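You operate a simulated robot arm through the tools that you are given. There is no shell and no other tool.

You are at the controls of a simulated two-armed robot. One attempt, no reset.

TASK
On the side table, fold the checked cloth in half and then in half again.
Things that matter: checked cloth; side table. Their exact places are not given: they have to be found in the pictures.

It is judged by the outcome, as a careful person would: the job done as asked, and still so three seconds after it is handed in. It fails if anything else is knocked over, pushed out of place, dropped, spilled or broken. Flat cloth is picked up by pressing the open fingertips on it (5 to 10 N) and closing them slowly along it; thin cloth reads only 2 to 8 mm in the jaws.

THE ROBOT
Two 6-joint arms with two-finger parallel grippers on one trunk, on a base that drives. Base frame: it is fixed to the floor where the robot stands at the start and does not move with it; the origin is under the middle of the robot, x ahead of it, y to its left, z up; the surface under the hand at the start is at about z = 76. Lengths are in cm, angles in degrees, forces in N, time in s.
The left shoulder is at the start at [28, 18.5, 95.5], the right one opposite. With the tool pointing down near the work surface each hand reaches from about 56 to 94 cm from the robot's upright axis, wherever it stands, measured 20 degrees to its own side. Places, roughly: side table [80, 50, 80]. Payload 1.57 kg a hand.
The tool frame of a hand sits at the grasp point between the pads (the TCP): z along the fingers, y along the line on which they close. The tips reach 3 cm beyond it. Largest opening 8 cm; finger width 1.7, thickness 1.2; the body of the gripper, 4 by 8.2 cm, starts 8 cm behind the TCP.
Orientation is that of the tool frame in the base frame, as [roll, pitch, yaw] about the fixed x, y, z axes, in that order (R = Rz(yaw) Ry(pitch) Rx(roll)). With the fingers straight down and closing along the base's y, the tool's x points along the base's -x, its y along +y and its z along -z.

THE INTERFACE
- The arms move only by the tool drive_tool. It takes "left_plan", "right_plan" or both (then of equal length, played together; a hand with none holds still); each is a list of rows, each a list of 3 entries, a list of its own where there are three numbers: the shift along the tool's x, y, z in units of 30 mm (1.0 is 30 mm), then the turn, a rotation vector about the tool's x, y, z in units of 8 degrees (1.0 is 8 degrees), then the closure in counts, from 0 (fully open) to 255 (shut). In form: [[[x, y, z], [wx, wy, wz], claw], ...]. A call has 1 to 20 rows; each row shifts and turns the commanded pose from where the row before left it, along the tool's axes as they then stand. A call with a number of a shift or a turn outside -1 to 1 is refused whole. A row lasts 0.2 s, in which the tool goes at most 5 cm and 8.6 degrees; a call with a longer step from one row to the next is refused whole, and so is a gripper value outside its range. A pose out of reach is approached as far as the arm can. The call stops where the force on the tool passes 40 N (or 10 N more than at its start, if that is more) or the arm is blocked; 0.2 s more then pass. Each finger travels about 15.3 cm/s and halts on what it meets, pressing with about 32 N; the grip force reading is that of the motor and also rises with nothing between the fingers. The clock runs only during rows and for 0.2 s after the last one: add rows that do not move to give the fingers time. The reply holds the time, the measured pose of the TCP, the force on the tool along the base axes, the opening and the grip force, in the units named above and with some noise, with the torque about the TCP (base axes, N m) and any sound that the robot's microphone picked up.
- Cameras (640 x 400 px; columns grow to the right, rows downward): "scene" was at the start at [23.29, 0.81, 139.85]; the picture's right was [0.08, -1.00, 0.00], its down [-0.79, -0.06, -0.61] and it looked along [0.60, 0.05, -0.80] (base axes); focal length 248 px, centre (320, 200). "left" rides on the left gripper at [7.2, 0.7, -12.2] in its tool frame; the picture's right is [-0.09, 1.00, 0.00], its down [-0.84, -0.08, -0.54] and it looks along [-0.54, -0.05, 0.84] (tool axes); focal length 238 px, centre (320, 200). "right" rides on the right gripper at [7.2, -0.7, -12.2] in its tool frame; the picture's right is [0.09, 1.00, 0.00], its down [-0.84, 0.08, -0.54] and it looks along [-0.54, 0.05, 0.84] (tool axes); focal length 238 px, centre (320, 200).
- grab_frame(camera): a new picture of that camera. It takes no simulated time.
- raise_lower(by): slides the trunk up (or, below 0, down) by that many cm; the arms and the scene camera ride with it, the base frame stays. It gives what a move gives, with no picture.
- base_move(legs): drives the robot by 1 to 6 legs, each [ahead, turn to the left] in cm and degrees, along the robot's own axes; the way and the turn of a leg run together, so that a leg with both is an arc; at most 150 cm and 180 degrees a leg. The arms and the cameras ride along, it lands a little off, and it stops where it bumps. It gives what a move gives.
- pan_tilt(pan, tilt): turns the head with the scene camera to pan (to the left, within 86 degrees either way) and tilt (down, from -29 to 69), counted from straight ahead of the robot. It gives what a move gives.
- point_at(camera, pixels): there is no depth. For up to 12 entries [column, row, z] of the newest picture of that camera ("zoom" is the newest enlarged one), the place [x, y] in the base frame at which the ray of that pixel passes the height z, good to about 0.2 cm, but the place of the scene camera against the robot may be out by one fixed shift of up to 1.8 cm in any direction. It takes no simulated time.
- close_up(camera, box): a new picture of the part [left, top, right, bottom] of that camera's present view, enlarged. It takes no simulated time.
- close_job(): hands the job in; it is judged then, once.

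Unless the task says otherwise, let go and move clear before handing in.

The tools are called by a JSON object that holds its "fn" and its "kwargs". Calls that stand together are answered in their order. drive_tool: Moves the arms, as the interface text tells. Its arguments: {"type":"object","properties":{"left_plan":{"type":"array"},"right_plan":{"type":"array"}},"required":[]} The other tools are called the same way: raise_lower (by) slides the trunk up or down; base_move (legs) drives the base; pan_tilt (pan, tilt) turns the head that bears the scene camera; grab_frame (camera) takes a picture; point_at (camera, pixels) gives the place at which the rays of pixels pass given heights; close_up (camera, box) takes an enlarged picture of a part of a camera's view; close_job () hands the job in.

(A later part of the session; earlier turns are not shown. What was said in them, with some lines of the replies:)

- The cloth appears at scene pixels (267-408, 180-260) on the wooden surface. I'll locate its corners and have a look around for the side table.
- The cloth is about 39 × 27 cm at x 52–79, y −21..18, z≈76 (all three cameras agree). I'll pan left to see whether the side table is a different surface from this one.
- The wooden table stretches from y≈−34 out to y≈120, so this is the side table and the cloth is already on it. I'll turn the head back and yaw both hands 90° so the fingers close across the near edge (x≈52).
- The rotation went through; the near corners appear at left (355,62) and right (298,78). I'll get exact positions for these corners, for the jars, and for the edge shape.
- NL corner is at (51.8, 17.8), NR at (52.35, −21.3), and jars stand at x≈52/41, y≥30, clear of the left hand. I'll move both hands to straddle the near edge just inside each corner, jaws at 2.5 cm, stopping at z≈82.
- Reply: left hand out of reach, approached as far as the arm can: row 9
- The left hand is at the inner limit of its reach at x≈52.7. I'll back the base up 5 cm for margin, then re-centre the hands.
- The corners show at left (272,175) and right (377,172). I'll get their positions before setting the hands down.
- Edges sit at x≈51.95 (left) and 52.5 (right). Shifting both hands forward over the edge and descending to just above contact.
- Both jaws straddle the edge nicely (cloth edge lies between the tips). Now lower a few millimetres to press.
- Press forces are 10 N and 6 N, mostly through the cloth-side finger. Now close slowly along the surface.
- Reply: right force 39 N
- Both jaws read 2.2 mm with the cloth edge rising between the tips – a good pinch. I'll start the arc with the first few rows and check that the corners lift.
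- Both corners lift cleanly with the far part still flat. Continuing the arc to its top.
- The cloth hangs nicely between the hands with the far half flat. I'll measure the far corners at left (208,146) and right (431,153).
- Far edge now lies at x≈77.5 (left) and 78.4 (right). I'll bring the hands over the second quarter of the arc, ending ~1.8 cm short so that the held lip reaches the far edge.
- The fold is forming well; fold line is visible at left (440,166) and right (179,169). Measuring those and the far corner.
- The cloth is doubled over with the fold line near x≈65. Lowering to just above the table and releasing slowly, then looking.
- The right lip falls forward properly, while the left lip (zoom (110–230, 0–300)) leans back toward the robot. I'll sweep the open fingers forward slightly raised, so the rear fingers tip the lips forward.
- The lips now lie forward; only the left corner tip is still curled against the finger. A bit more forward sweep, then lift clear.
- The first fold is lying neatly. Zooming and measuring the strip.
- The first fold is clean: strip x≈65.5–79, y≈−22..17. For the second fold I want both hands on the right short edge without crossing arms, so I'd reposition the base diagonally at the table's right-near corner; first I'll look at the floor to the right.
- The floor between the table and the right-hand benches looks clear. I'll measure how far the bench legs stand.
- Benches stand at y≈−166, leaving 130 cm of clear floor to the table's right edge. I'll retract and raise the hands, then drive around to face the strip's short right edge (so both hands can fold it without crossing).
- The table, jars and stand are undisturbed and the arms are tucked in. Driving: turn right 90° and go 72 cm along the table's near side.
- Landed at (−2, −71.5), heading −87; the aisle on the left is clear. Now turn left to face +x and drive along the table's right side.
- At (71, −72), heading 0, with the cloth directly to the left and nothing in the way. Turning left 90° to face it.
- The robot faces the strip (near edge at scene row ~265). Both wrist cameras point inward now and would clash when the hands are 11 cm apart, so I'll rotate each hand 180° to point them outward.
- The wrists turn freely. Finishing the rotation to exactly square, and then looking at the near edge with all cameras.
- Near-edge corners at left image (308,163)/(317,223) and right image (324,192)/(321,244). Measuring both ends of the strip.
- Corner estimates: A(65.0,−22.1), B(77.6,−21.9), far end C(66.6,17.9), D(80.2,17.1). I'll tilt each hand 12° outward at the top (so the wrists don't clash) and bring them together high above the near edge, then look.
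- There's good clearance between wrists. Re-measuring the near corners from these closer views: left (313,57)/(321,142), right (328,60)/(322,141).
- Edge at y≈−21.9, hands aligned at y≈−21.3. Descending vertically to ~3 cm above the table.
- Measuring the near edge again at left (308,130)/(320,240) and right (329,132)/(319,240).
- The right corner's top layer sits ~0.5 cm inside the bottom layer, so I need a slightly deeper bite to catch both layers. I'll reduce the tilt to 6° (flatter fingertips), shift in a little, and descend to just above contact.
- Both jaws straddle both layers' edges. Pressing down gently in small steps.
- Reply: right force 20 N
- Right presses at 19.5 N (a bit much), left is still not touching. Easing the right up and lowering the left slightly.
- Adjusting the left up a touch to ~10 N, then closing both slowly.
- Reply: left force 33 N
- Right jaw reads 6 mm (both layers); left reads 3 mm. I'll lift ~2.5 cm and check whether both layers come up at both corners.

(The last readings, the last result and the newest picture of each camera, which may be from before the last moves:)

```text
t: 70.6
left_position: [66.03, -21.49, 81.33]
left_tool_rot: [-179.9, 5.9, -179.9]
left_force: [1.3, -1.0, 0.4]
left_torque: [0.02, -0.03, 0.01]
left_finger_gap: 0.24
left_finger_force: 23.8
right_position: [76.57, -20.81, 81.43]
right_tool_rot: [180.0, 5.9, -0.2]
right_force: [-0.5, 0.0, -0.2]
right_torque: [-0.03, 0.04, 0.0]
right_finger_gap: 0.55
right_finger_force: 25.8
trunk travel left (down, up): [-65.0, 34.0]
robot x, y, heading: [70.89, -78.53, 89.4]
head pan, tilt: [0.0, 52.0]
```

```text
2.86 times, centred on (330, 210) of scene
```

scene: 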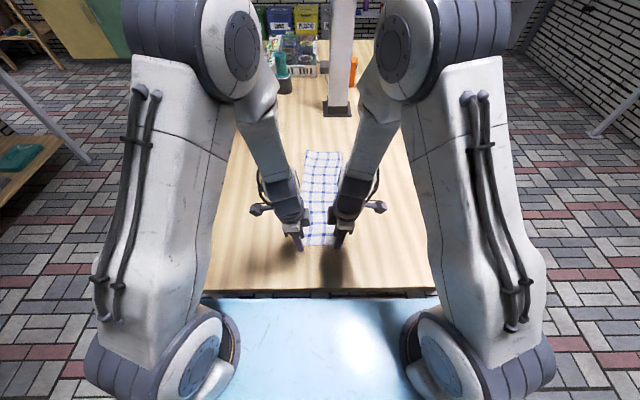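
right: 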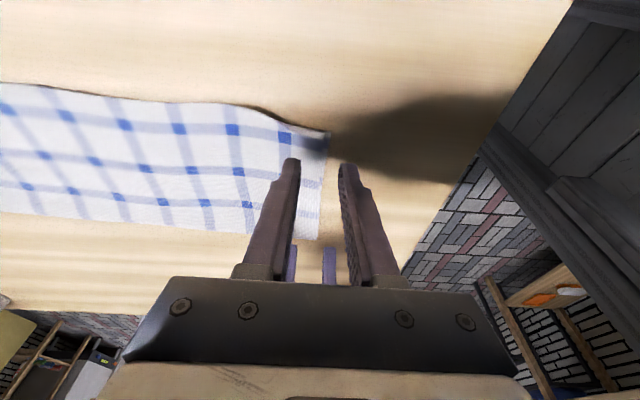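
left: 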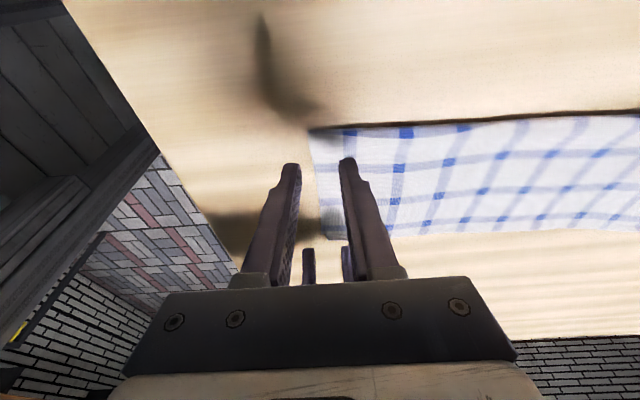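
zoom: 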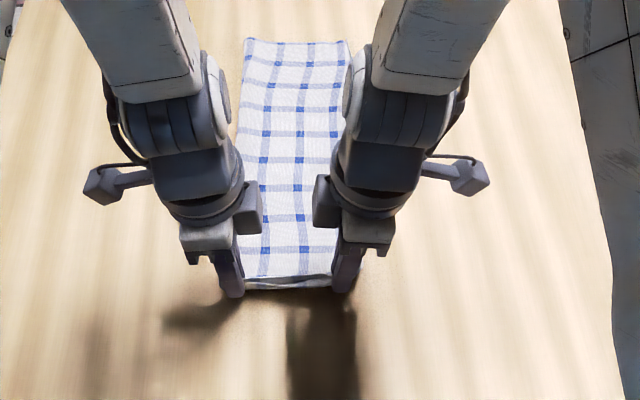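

Wrists are clear. Zooming in on the near edge to see whether the bottom layer is lifted at the left corner.

{"fn": "close_up", "kwargs": {"camera": "scene", "box": [300, 215, 350, 250]}}

{"fn": "close_up", "kwargs": {"camera": "left", "box": [290, 110, 380, 180]}}

{"fn": "close_up", "kwargs": {"camera": "right", "box": [260, 190, 350, 290]}}

```text
11.43 times, centred on (325, 232) of scene
```

zoom: 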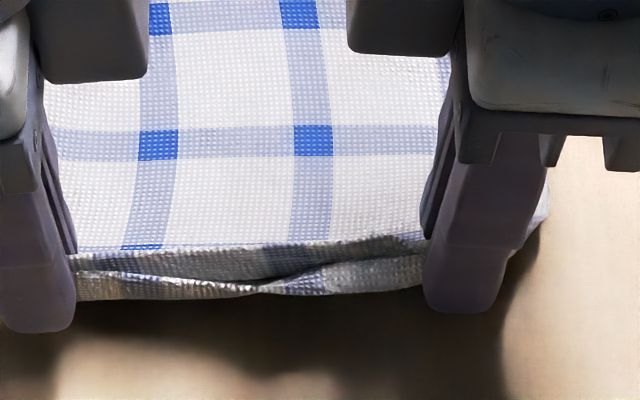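

```text
5.71 times, centred on (335, 145) of left
```

zoom: 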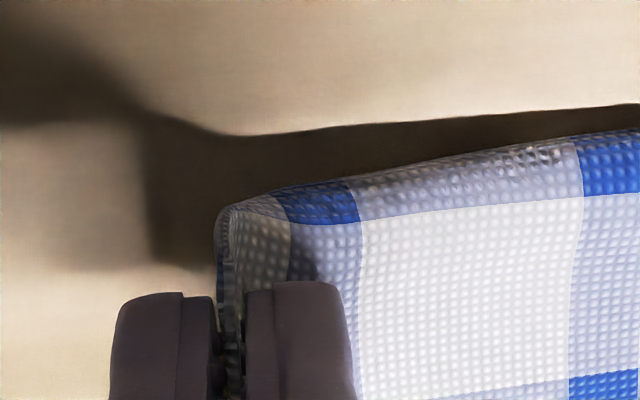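

```text
4.00 times, centred on (305, 240) of right
```

zoom: 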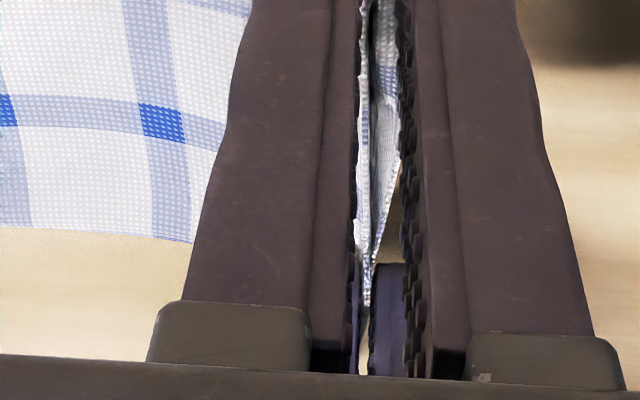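

Both layers are held at both corners (two lips visible spanning the jaws, shadow underneath). Now the first part of the arc: up and forward.

{"fn": "drive_tool", "kwargs": {"left_plan": [[[-0.07, 0.1, -0.663], [0, 0, 0], 255], [[-0.066, 0.2, -0.63], [0, 0, 0], 255], [[-0.063, 0.3, -0.597], [0, 0, 0], 255], [[-0.056, 0.4, -0.53], [0, 0, 0], 255], [[-0.045, 0.467, -0.431], [0, 0, 0], 255], [[-0.035, 0.5, -0.332], [0, 0, 0], 255], [[-0.024, 0.567, -0.232], [0, 0, 0], 255], [[-0.017, 0.567, -0.166], [0, 0, 0], 255], [[0, 0, 0], [0, 0, 0], 255]], "right_plan": [[[-0.07, -0.1, -0.663], [0, 0, 0], 255], [[-0.066, -0.2, -0.63], [0, 0, 0], 255], [[-0.063, -0.3, -0.597], [0, 0, 0], 255], [[-0.056, -0.4, -0.53], [0, 0, 0], 255], [[-0.045, -0.467, -0.431], [0, 0, 0], 255], [[-0.035, -0.5, -0.332], [0, 0, 0], 255], [[-0.024, -0.567, -0.232], [0, 0, 0], 255], [[-0.017, -0.567, -0.166], [0, 0, 0], 255], [[0, 0, 0], [0, 0, 0], 255]]}}

{"fn": "grab_frame", "kwargs": {"camera": "scene"}}

{"fn": "grab_frame", "kwargs": {"camera": "left"}}

{"fn": "grab_frame", "kwargs": {"camera": "right"}}

```text
t: 72.6
left_position: [66.29, -11.82, 92.16]
left_tool_rot: [180.0, 6.0, -180.0]
left_force: [0.1, 0.6, 0.1]
left_torque: [0.0, 0.0, -0.01]
left_finger_gap: 0.24
left_finger_force: 23.4
right_position: [76.61, -11.6, 92.24]
right_tool_rot: [179.9, 6.0, -0.1]
right_force: [0.0, -0.5, -0.6]
right_torque: [0.04, -0.02, 0.01]
right_finger_gap: 0.58
right_finger_force: 26.0
trunk travel left (down, up): [-65.0, 34.0]
robot x, y, heading: [71.36, -78.17, 89.4]
head pan, tilt: [0.0, 52.0]
```

```text
taken
```

scene: 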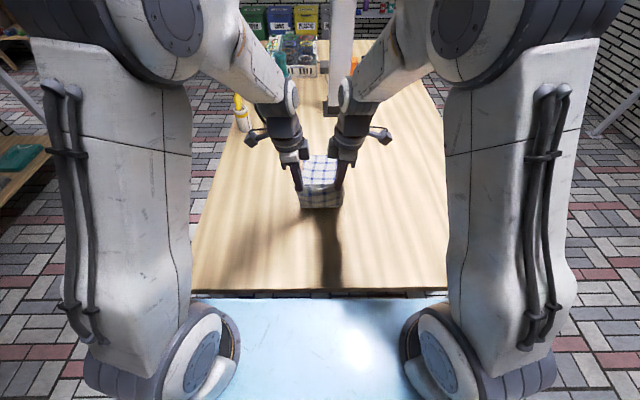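

```text
taken
```

left: 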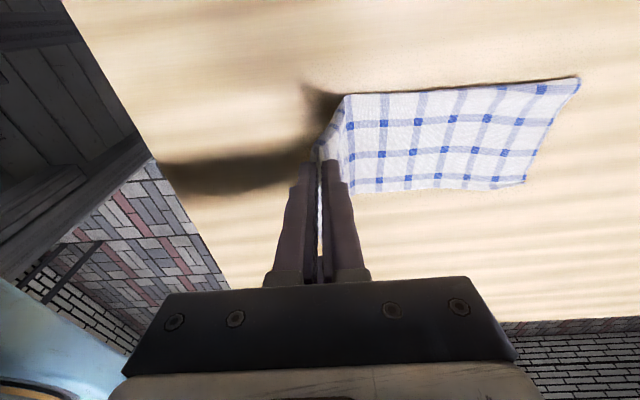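

```text
taken
```

right: 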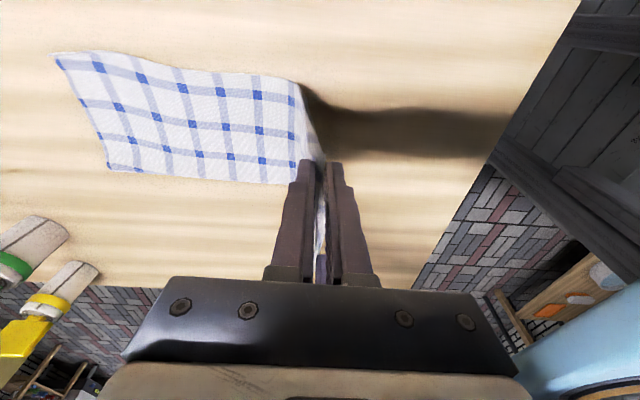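

The cloth hangs well between the hands. I'll measure the far corners, then drive the base 8.5 cm forward to carry the hands on (they'd otherwise run out of reach).

{"fn": "point_at", "kwargs": {"camera": "left", "pixels": [[580, 79, 76.4], [525, 186, 76.4]]}}

{"fn": "point_at", "kwargs": {"camera": "right", "pixels": [[55, 55, 76.4], [107, 170, 76.4]]}}

{"fn": "base_move", "kwargs": {"legs": [[8.5, 0]]}}

{"fn": "grab_frame", "kwargs": {"camera": "left"}}

{"fn": "grab_frame", "kwargs": {"camera": "right"}}

{"fn": "grab_frame", "kwargs": {"camera": "scene"}}

```text
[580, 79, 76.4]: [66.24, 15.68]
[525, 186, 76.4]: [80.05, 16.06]
```

```text
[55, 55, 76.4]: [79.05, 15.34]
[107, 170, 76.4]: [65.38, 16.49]
```

```text
t: 73.7
left_position: [66.27, -3.54, 92.2]
left_tool_rot: [180.0, 6.0, -179.8]
left_force: [0.5, -0.4, 0.8]
left_torque: [0.03, 0.0, 0.01]
left_finger_gap: 0.27
left_finger_force: 23.8
right_position: [76.63, -3.06, 92.23]
right_tool_rot: [180.0, 5.9, -0.1]
right_force: [0.2, -0.2, 0.8]
right_torque: [0.04, -0.01, -0.02]
right_finger_gap: 0.6
right_finger_force: 25.9
trunk travel left (down, up): [-65.0, 34.0]
robot x, y, heading: [70.89, -70.04, 89.5]
head pan, tilt: [0.0, 52.0]
```

```text
taken
```

left: 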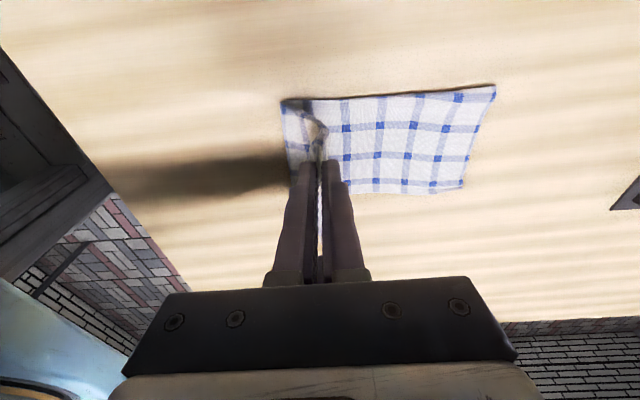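

```text
taken
```

right: 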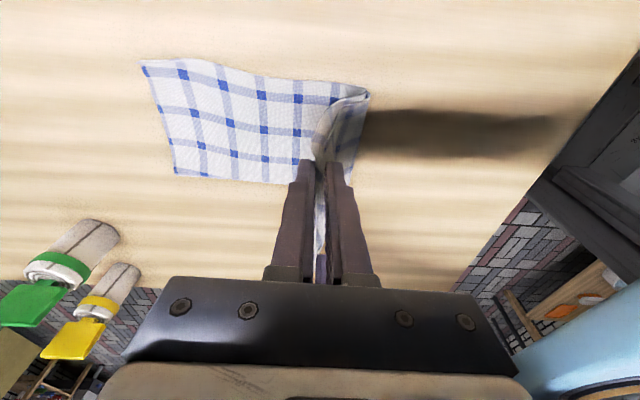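

```text
taken
```

scene: 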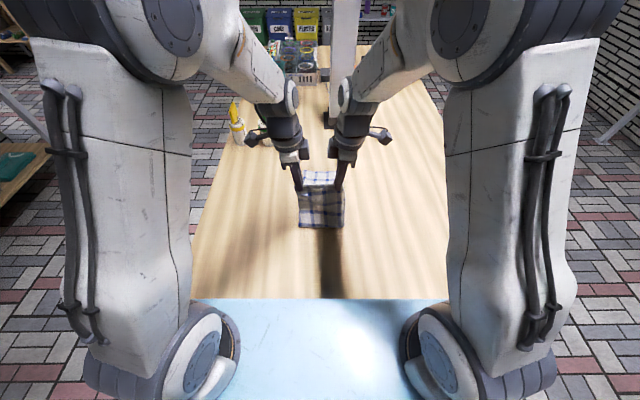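

The fold is forming under the hands. Re-measuring far corners: left (494,86)/(462,190), right (142,63)/(175,175).

{"fn": "point_at", "kwargs": {"camera": "left", "pixels": [[494, 86, 76.4], [462, 190, 76.4], [282, 102, 76.4], [290, 180, 76.4]]}}

{"fn": "point_at", "kwargs": {"camera": "right", "pixels": [[142, 63, 76.4], [175, 175, 76.4], [370, 95, 76.4]]}}

```text
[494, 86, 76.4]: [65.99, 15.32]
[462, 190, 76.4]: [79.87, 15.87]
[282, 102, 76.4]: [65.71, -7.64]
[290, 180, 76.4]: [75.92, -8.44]
```

```text
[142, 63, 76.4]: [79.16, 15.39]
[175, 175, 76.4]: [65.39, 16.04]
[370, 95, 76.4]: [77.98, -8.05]
```

Far edge is now at y≈15.6 (C x≈65.7, D x≈79.4). Carrying on down the arc to ~3.5 cm above the landing spot.

{"fn": "drive_tool", "kwargs": {"left_plan": [[[-0.02, 0.816, 0.043], [0, 0, 0], 255], [[-0.012, 0.799, 0.126], [0, 0, 0], 255], [[-0.003, 0.767, 0.209], [0, 0, 0], 255], [[0.005, 0.718, 0.285], [0, 0, 0], 255], [[0.013, 0.655, 0.358], [0, 0, 0], 255], [[0.019, 0.578, 0.421], [0, 0, 0], 255], [[0.025, 0.491, 0.477], [0, 0, 0], 255], [[0.03, 0.392, 0.523], [0, 0, 0], 255], [[0.059, 0.286, 0.559], [0, 0, 0], 255], [[0, 0, 0], [0, 0, 0], 255]], "right_plan": [[[0.046, -0.787, 0.043], [0, 0, 0], 255], [[0.055, -0.771, 0.126], [0, 0, 0], 255], [[0.064, -0.74, 0.209], [0, 0, 0], 255], [[0.072, -0.693, 0.285], [0, 0, 0], 255], [[0.08, -0.632, 0.358], [0, 0, 0], 255], [[0.086, -0.558, 0.421], [0, 0, 0], 255], [[0.092, -0.474, 0.477], [0, 0, 0], 255], [[0.097, -0.378, 0.523], [0, 0, 0], 255], [[0.059, -0.276, 0.559], [0, 0, 0], 255], [[0, 0, 0], [0, 0, 0], 255]]}}

{"fn": "grab_frame", "kwargs": {"camera": "left"}}

{"fn": "grab_frame", "kwargs": {"camera": "right"}}

{"fn": "grab_frame", "kwargs": {"camera": "scene"}}

```text
t: 75.9
left_position: [66.66, 13.15, 83.17]
left_tool_rot: [180.0, 6.1, -179.8]
left_force: [6.0, 0.2, 0.1]
left_torque: [-0.01, -0.16, -0.01]
left_finger_gap: 0.25
left_finger_force: 23.8
right_position: [77.56, 12.79, 82.88]
right_tool_rot: [180.0, 6.0, -0.1]
right_force: [-6.3, 0.2, 0.1]
right_torque: [0.0, 0.19, -0.01]
right_finger_gap: 0.61
right_finger_force: 25.3
trunk travel left (down, up): [-65.0, 34.0]
robot x, y, heading: [70.96, -69.72, 89.3]
head pan, tilt: [0.0, 52.0]
```

```text
taken
```

left: 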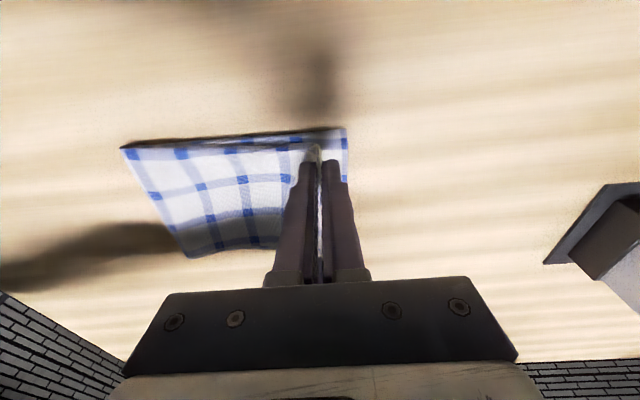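

```text
taken
```

right: 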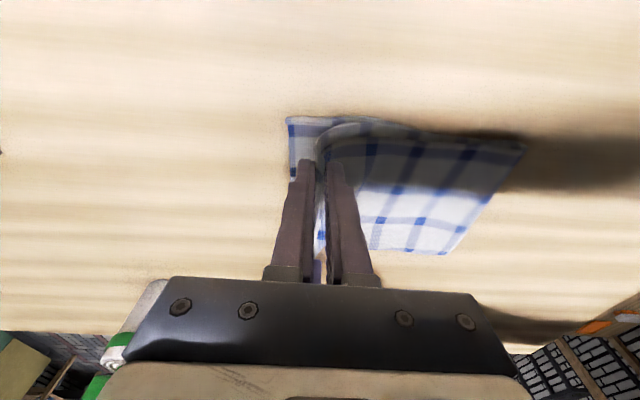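

```text
taken
```

scene: 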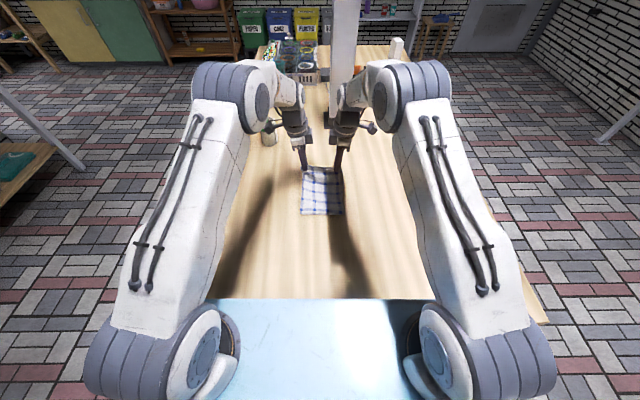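

There's ~6 N of tension between hands along x (stretched a bit), so I'll bring the right hand back 0.4 cm. Measuring the far corners left (346,130), right (288,119), and fold line.

{"fn": "point_at", "kwargs": {"camera": "left", "pixels": [[346, 130, 76.4], [347, 181, 76.4], [122, 148, 77], [187, 257, 77]]}}

{"fn": "point_at", "kwargs": {"camera": "right", "pixels": [[288, 119, 76.4], [292, 178, 76.4], [523, 145, 77], [447, 253, 77]]}}

{"fn": "close_up", "kwargs": {"camera": "left", "box": [110, 100, 390, 280]}}

{"fn": "close_up", "kwargs": {"camera": "right", "box": [250, 90, 530, 270]}}

```text
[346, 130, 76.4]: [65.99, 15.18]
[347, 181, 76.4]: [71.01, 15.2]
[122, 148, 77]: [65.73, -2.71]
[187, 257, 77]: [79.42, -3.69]
```

```text
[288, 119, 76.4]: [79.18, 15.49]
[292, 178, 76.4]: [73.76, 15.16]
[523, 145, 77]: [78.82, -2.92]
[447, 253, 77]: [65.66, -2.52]
```

```text
2.22 times, centred on (250, 190) of left
```

zoom: 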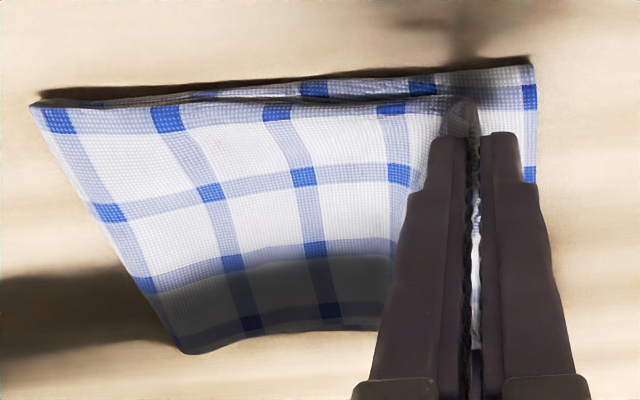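

```text
2.22 times, centred on (390, 180) of right
```

zoom: 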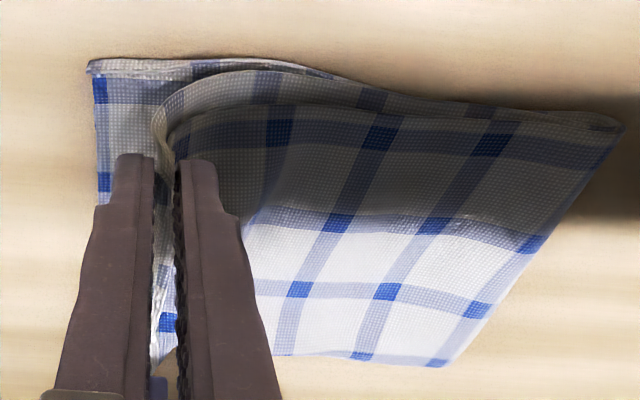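

The layers align nicely: far edge y≈15.3, hands at y≈13. Relieving the tension, lowering to the table, and slowly opening.

{"fn": "drive_tool", "kwargs": {"left_plan": [[[0.03, 0.02, 0.3], [0, 0, 0], 255], [[0.04, 0.03, 0.42], [0, 0, 0], 255], [[0.04, 0, 0.42], [0, 0, 0], 255], [[0, 0, 0], [0, 0, 0], 255], [[0, 0, 0], [0, 0, 0], 245], [[0, 0, 0], [0, 0, 0], 235], [[0, 0, 0], [0, 0, 0], 225], [[0, 0, 0], [0, 0, 0], 215], [[0, 0, 0], [0, 0, 0], 205], [[0, 0, 0], [0, 0, 0], 200]], "right_plan": [[[-0.08, -0.08, 0.3], [0, 0, 0], 255], [[0.02, -0.08, 0.37], [0, 0, 0], 255], [[0.04, 0, 0.37], [0, 0, 0], 255], [[0, 0, 0], [0, 0, 0], 255], [[0, 0, 0], [0, 0, 0], 245], [[0, 0, 0], [0, 0, 0], 235], [[0, 0, 0], [0, 0, 0], 225], [[0, 0, 0], [0, 0, 0], 215], [[0, 0, 0], [0, 0, 0], 205], [[0, 0, 0], [0, 0, 0], 195]]}}

{"fn": "close_up", "kwargs": {"camera": "left", "box": [110, 80, 390, 260]}}

{"fn": "close_up", "kwargs": {"camera": "right", "box": [250, 80, 530, 260]}}

```text
t: 78.1
left_position: [66.87, 13.18, 79.76]
left_tool_rot: [-180.0, 6.0, -179.8]
left_force: [0.4, 0.5, 0.0]
left_torque: [0.03, 0.01, 0.0]
left_finger_gap: 1.71
left_finger_force: 0.0
right_position: [77.2, 13.2, 79.98]
right_tool_rot: [179.9, 6.0, 0.0]
right_force: [-0.5, 0.5, 0.3]
right_torque: [-0.02, -0.03, -0.03]
right_finger_gap: 1.88
right_finger_force: 0.1
trunk travel left (down, up): [-65.0, 34.0]
robot x, y, heading: [71.3, -69.68, 89.6]
head pan, tilt: [0.0, 52.0]
```

```text
2.22 times, centred on (250, 170) of left
```

zoom: 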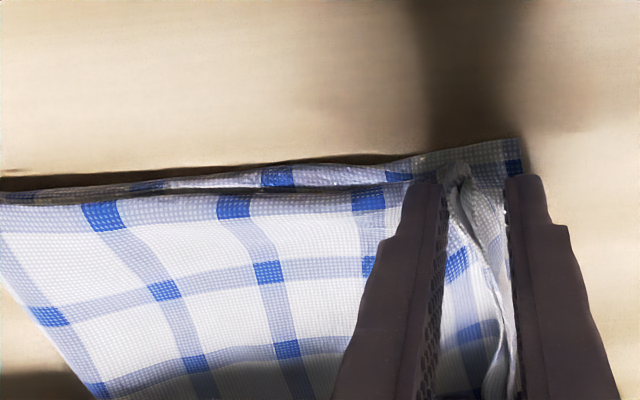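

```text
2.22 times, centred on (390, 170) of right
```

zoom: 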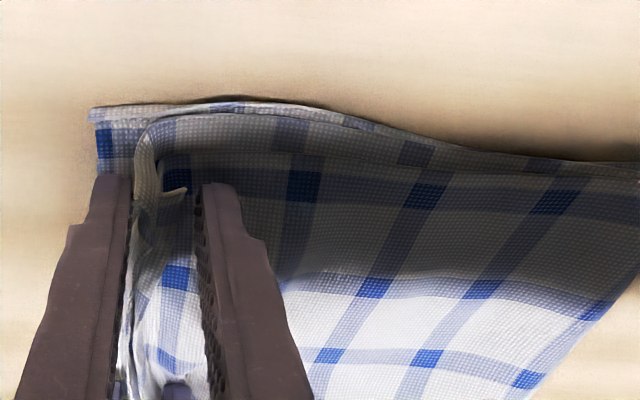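

The lips stand up between the open fingers. Sweeping forward slightly raised, as before, to lay them toward the far edge.

{"fn": "drive_tool", "kwargs": {"left_plan": [[[-0.012, 0, -0.12], [0, 0, 0], 200], [[0, 0.15, 0], [0, 0, 0], 200], [[0, 0.2, 0], [0, 0, 0], 200], [[0, 0.2, 0], [0, 0, 0], 200], [[0, 0.2, 0], [0, 0, 0], 200], [[0, 0.2, 0], [0, 0, 0], 200], [[0, 0, 0], [0, 0, 0], 200]], "right_plan": [[[-0.008, 0, -0.06], [0, 0, 0], 195], [[0, -0.15, 0], [0, 0, 0], 195], [[0, -0.2, 0], [0, 0, 0], 195], [[0, -0.2, 0], [0, 0, 0], 195], [[0, -0.2, 0], [0, 0, 0], 195], [[0, -0.2, 0], [0, 0, 0], 195], [[0, 0, 0], [0, 0, 0], 195]]}}

{"fn": "close_up", "kwargs": {"camera": "left", "box": [110, 80, 390, 260]}}

{"fn": "close_up", "kwargs": {"camera": "right", "box": [250, 80, 530, 260]}}

```text
t: 79.7
left_position: [66.67, 16.04, 79.94]
left_tool_rot: [-179.9, 5.9, -179.8]
left_force: [-0.8, -0.1, 0.7]
left_torque: [-0.05, 0.0, 0.0]
left_finger_gap: 1.77
left_finger_force: 0.1
right_position: [77.17, 16.02, 80.07]
right_tool_rot: [179.9, 6.0, 0.0]
right_force: [-0.3, -0.9, 0.5]
right_torque: [-0.01, -0.03, -0.02]
right_finger_gap: 1.89
right_finger_force: 0.1
trunk travel left (down, up): [-65.0, 34.0]
robot x, y, heading: [71.11, -69.58, 89.3]
head pan, tilt: [0.0, 52.0]
```

```text
2.22 times, centred on (250, 170) of left
```

zoom: 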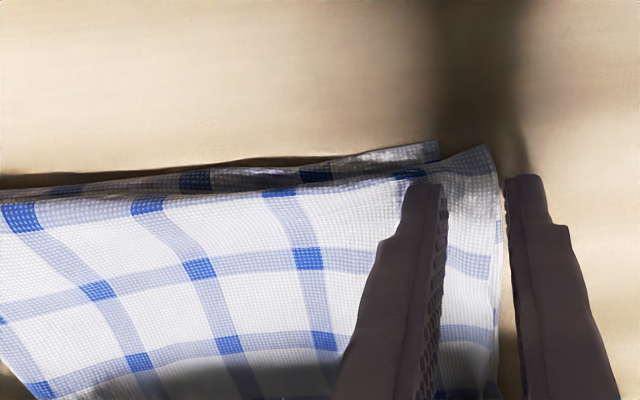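

```text
2.22 times, centred on (390, 170) of right
```

zoom: 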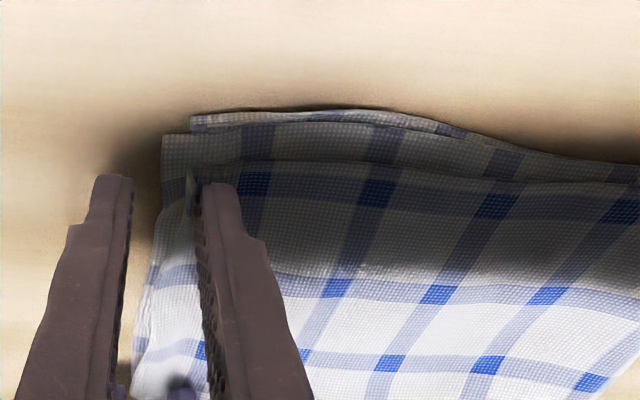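

The lips now lie forward, with a slight overhang. A little more forward motion for the last upright bit on the right, then lifting both hands straight up.

{"fn": "drive_tool", "kwargs": {"left_plan": [[[-0.01, 0.1, -0.06], [0, 0, 0], 200], [[-0.02, 0.1, -0.2], [0, 0, 0], 200], [[-0.06, 0, -0.6], [0, 0, 0], 200], [[-0.1, 0, -0.95], [0, 0, 0], 200], [[-0.1, 0, -0.95], [0, 0, 0], 200], [[-0.1, 0, -0.95], [0, 0, 0], 200], [[-0.1, 0, -0.95], [0, 0, 0], 200], [[0, 0, 0], [0, 0, 0], 200]], "right_plan": [[[-0.01, -0.25, -0.05], [0, 0, 0], 195], [[-0.02, -0.25, -0.1], [0, 0, 0], 195], [[-0.06, 0, -0.6], [0, 0, 0], 195], [[-0.1, 0, -0.95], [0, 0, 0], 195], [[-0.1, 0, -0.95], [0, 0, 0], 195], [[-0.1, 0, -0.95], [0, 0, 0], 195], [[-0.1, 0, -0.95], [0, 0, 0], 195], [[0, 0, 0], [0, 0, 0], 195]]}}

{"fn": "grab_frame", "kwargs": {"camera": "left"}}

{"fn": "grab_frame", "kwargs": {"camera": "right"}}

{"fn": "grab_frame", "kwargs": {"camera": "scene"}}

{"fn": "close_up", "kwargs": {"camera": "scene", "box": [270, 140, 380, 230]}}

```text
t: 81.5
left_position: [66.78, 16.74, 94.08]
left_tool_rot: [179.9, 6.0, -179.8]
left_force: [0.2, -0.1, 0.2]
left_torque: [0.0, -0.02, 0.0]
left_finger_gap: 1.74
left_finger_force: 0.1
right_position: [77.11, 17.55, 94.19]
right_tool_rot: [-179.9, 6.0, -0.1]
right_force: [0.5, -0.4, -0.9]
right_torque: [0.02, 0.02, 0.0]
right_finger_gap: 1.86
right_finger_force: 0.0
trunk travel left (down, up): [-65.0, 34.0]
robot x, y, heading: [70.95, -69.86, 89.6]
head pan, tilt: [0.0, 52.0]
```

```text
taken
```

left: 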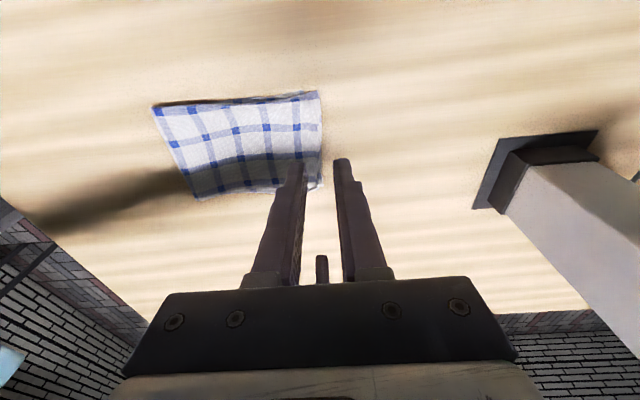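

```text
taken
```

right: 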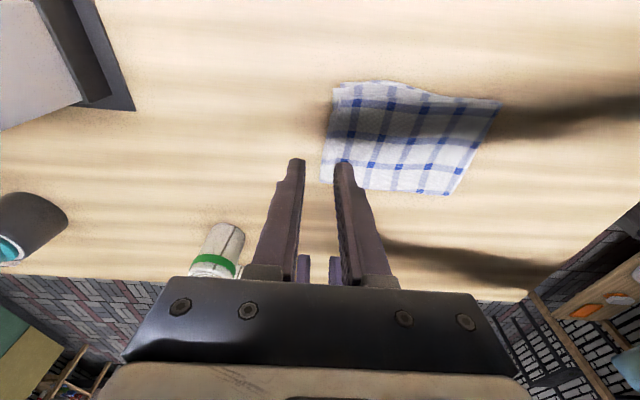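

```text
taken
```

scene: 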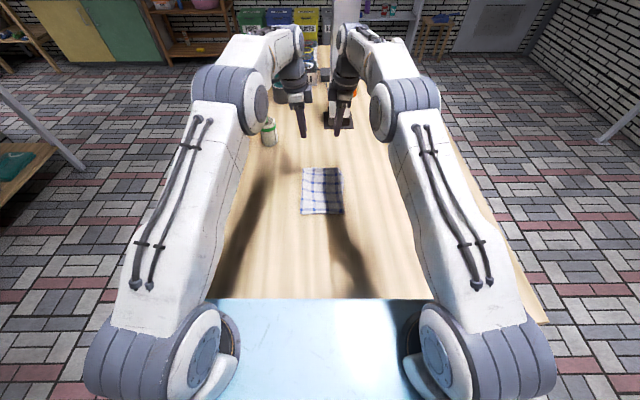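

```text
4.44 times, centred on (325, 185) of scene
```

zoom: 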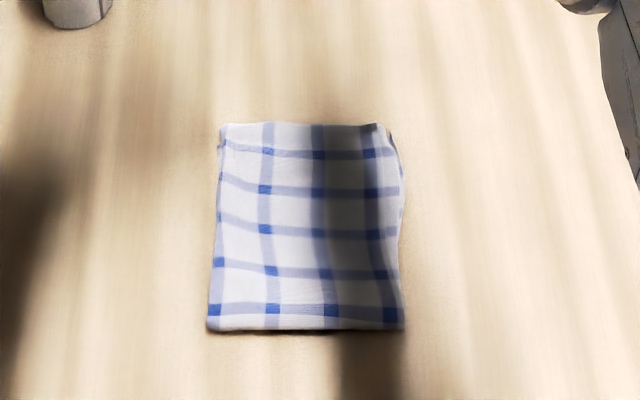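

The cloth is now a neat four-layer rectangle (scene (302–343, 167–214)). Zooming in from the wrist cameras to check edges, and confirming the surroundings.

{"fn": "close_up", "kwargs": {"camera": "left", "box": [140, 70, 350, 210]}}

{"fn": "point_at", "kwargs": {"camera": "left", "pixels": [[152, 106, 76.6], [196, 199, 76.6], [318, 92, 76.6], [322, 185, 76.6]]}}

{"fn": "close_up", "kwargs": {"camera": "right", "box": [305, 65, 515, 205]}}

{"fn": "point_at", "kwargs": {"camera": "right", "pixels": [[335, 90, 76.6], [320, 180, 76.6], [500, 102, 76.6], [450, 194, 76.6]]}}

```text
2.86 times, centred on (245, 140) of left
```

zoom: 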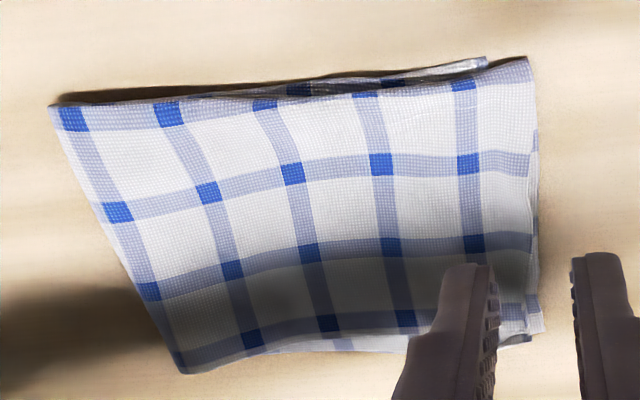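

```text
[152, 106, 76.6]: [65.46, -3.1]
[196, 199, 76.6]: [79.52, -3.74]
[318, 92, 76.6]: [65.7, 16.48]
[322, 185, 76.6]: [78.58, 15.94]
```

```text
2.86 times, centred on (410, 135) of right
```

zoom: 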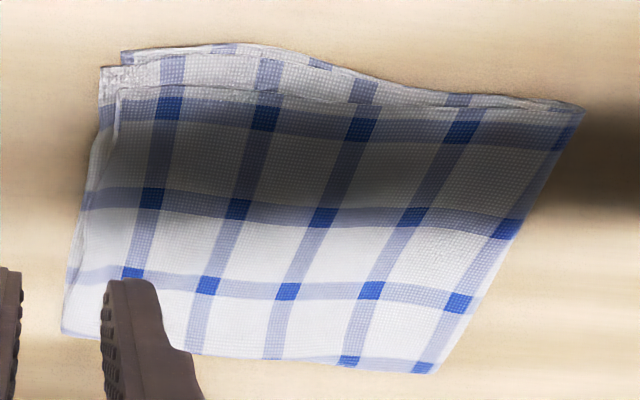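

```text
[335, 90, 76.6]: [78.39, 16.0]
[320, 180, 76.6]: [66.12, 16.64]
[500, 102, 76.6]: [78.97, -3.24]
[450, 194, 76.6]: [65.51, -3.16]
```

The folded cloth measures ≈13.5 × 19.5 cm (quarter of the original) with edges aligned within about 1 cm. I'll raise the hands, pull them back clear of the cloth, and do a last check of the table.

{"fn": "drive_tool", "kwargs": {"left_plan": [[[-0.05, 0, -0.9], [0, 0, 0], 200], [[-0.05, 0, -0.9], [0, 0, 0], 200], [[-0.05, 0, -0.9], [0, 0, 0], 200], [[0.5, -0.8, 0], [0, 0, 0], 200], [[0.5, -0.8, 0], [0, 0, 0], 200], [[0.5, -0.8, 0], [0, 0, 0], 200], [[0.5, -0.8, 0], [0, 0, 0], 200], [[0.5, -0.8, 0], [0, 0, 0], 200], [[0.5, -0.8, 0], [0, 0, 0], 200], [[0, 0, 0], [0, 0, 0], 200]], "right_plan": [[[-0.05, 0, -0.9], [0, 0, 0], 200], [[-0.05, 0, -0.9], [0, 0, 0], 200], [[-0.05, 0, -0.9], [0, 0, 0], 200], [[0.5, 0.8, 0], [0, 0, 0], 200], [[0.5, 0.8, 0], [0, 0, 0], 200], [[0.5, 0.8, 0], [0, 0, 0], 200], [[0.5, 0.8, 0], [0, 0, 0], 200], [[0.5, 0.8, 0], [0, 0, 0], 200], [[0.5, 0.8, 0], [0, 0, 0], 200], [[0, 0, 0], [0, 0, 0], 200]]}}

{"fn": "grab_frame", "kwargs": {"camera": "scene"}}

{"fn": "close_up", "kwargs": {"camera": "scene", "box": [270, 140, 380, 230]}}

```text
t: 83.7
left_position: [57.34, 2.08, 101.38]
left_tool_rot: [-179.9, 6.0, -179.9]
left_force: [0.9, 0.3, 0.1]
left_torque: [0.0, -0.01, 0.01]
left_finger_gap: 1.73
left_finger_force: 0.0
right_position: [86.79, 2.31, 100.76]
right_tool_rot: [-180.0, 6.0, -0.1]
right_force: [-0.4, -0.7, -0.5]
right_torque: [0.01, 0.0, 0.01]
right_finger_gap: 1.72
right_finger_force: 0.0
right hand out of reach, approached as far as the arm can: row 3, 4
trunk travel left (down, up): [-65.0, 34.0]
robot x, y, heading: [71.03, -69.43, 89.5]
head pan, tilt: [0.0, 52.0]
```

```text
taken
```

scene: 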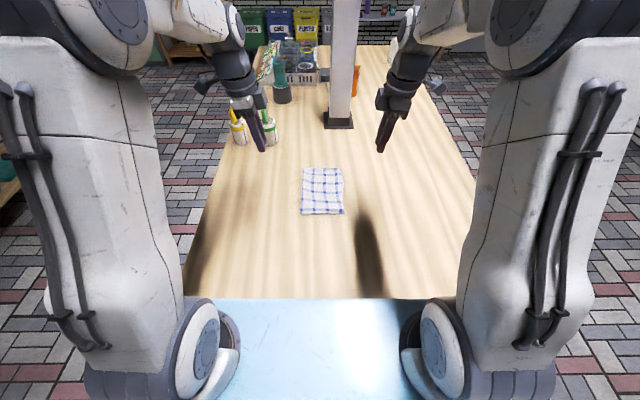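

```text
4.44 times, centred on (325, 185) of scene
```

zoom: 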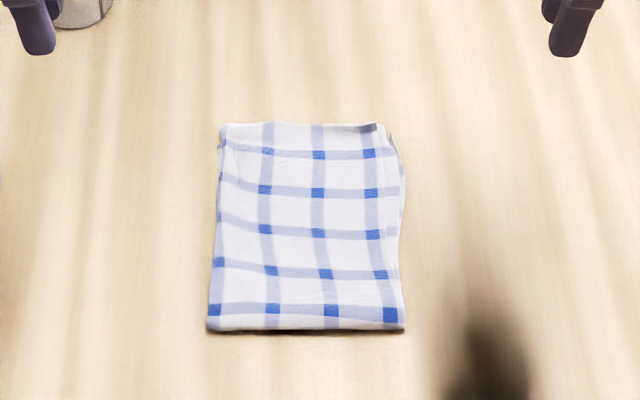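

The cloth lies flat as a neat four-layer quarter fold at scene (302–343, 167–214). The jars, bottle and post are undisturbed and both hands are clear, so I'm handing the job in.

{"fn": "close_job", "kwargs": {}}

```text
The job is handed in.
```

The checked cloth on the side table is folded in half, then in half again the other way. It lies flat in four layers, about 13.5 × 19.5 cm, with the edges lined up to within roughly 1 cm.

For the second fold I drove the robot round to the right side of the table so the arms would not cross. The jars, bottle and post on the table were undisturbed in the last pictures. Both hands had let go and were clear before I handed the job in. I have no result from the judging yet.
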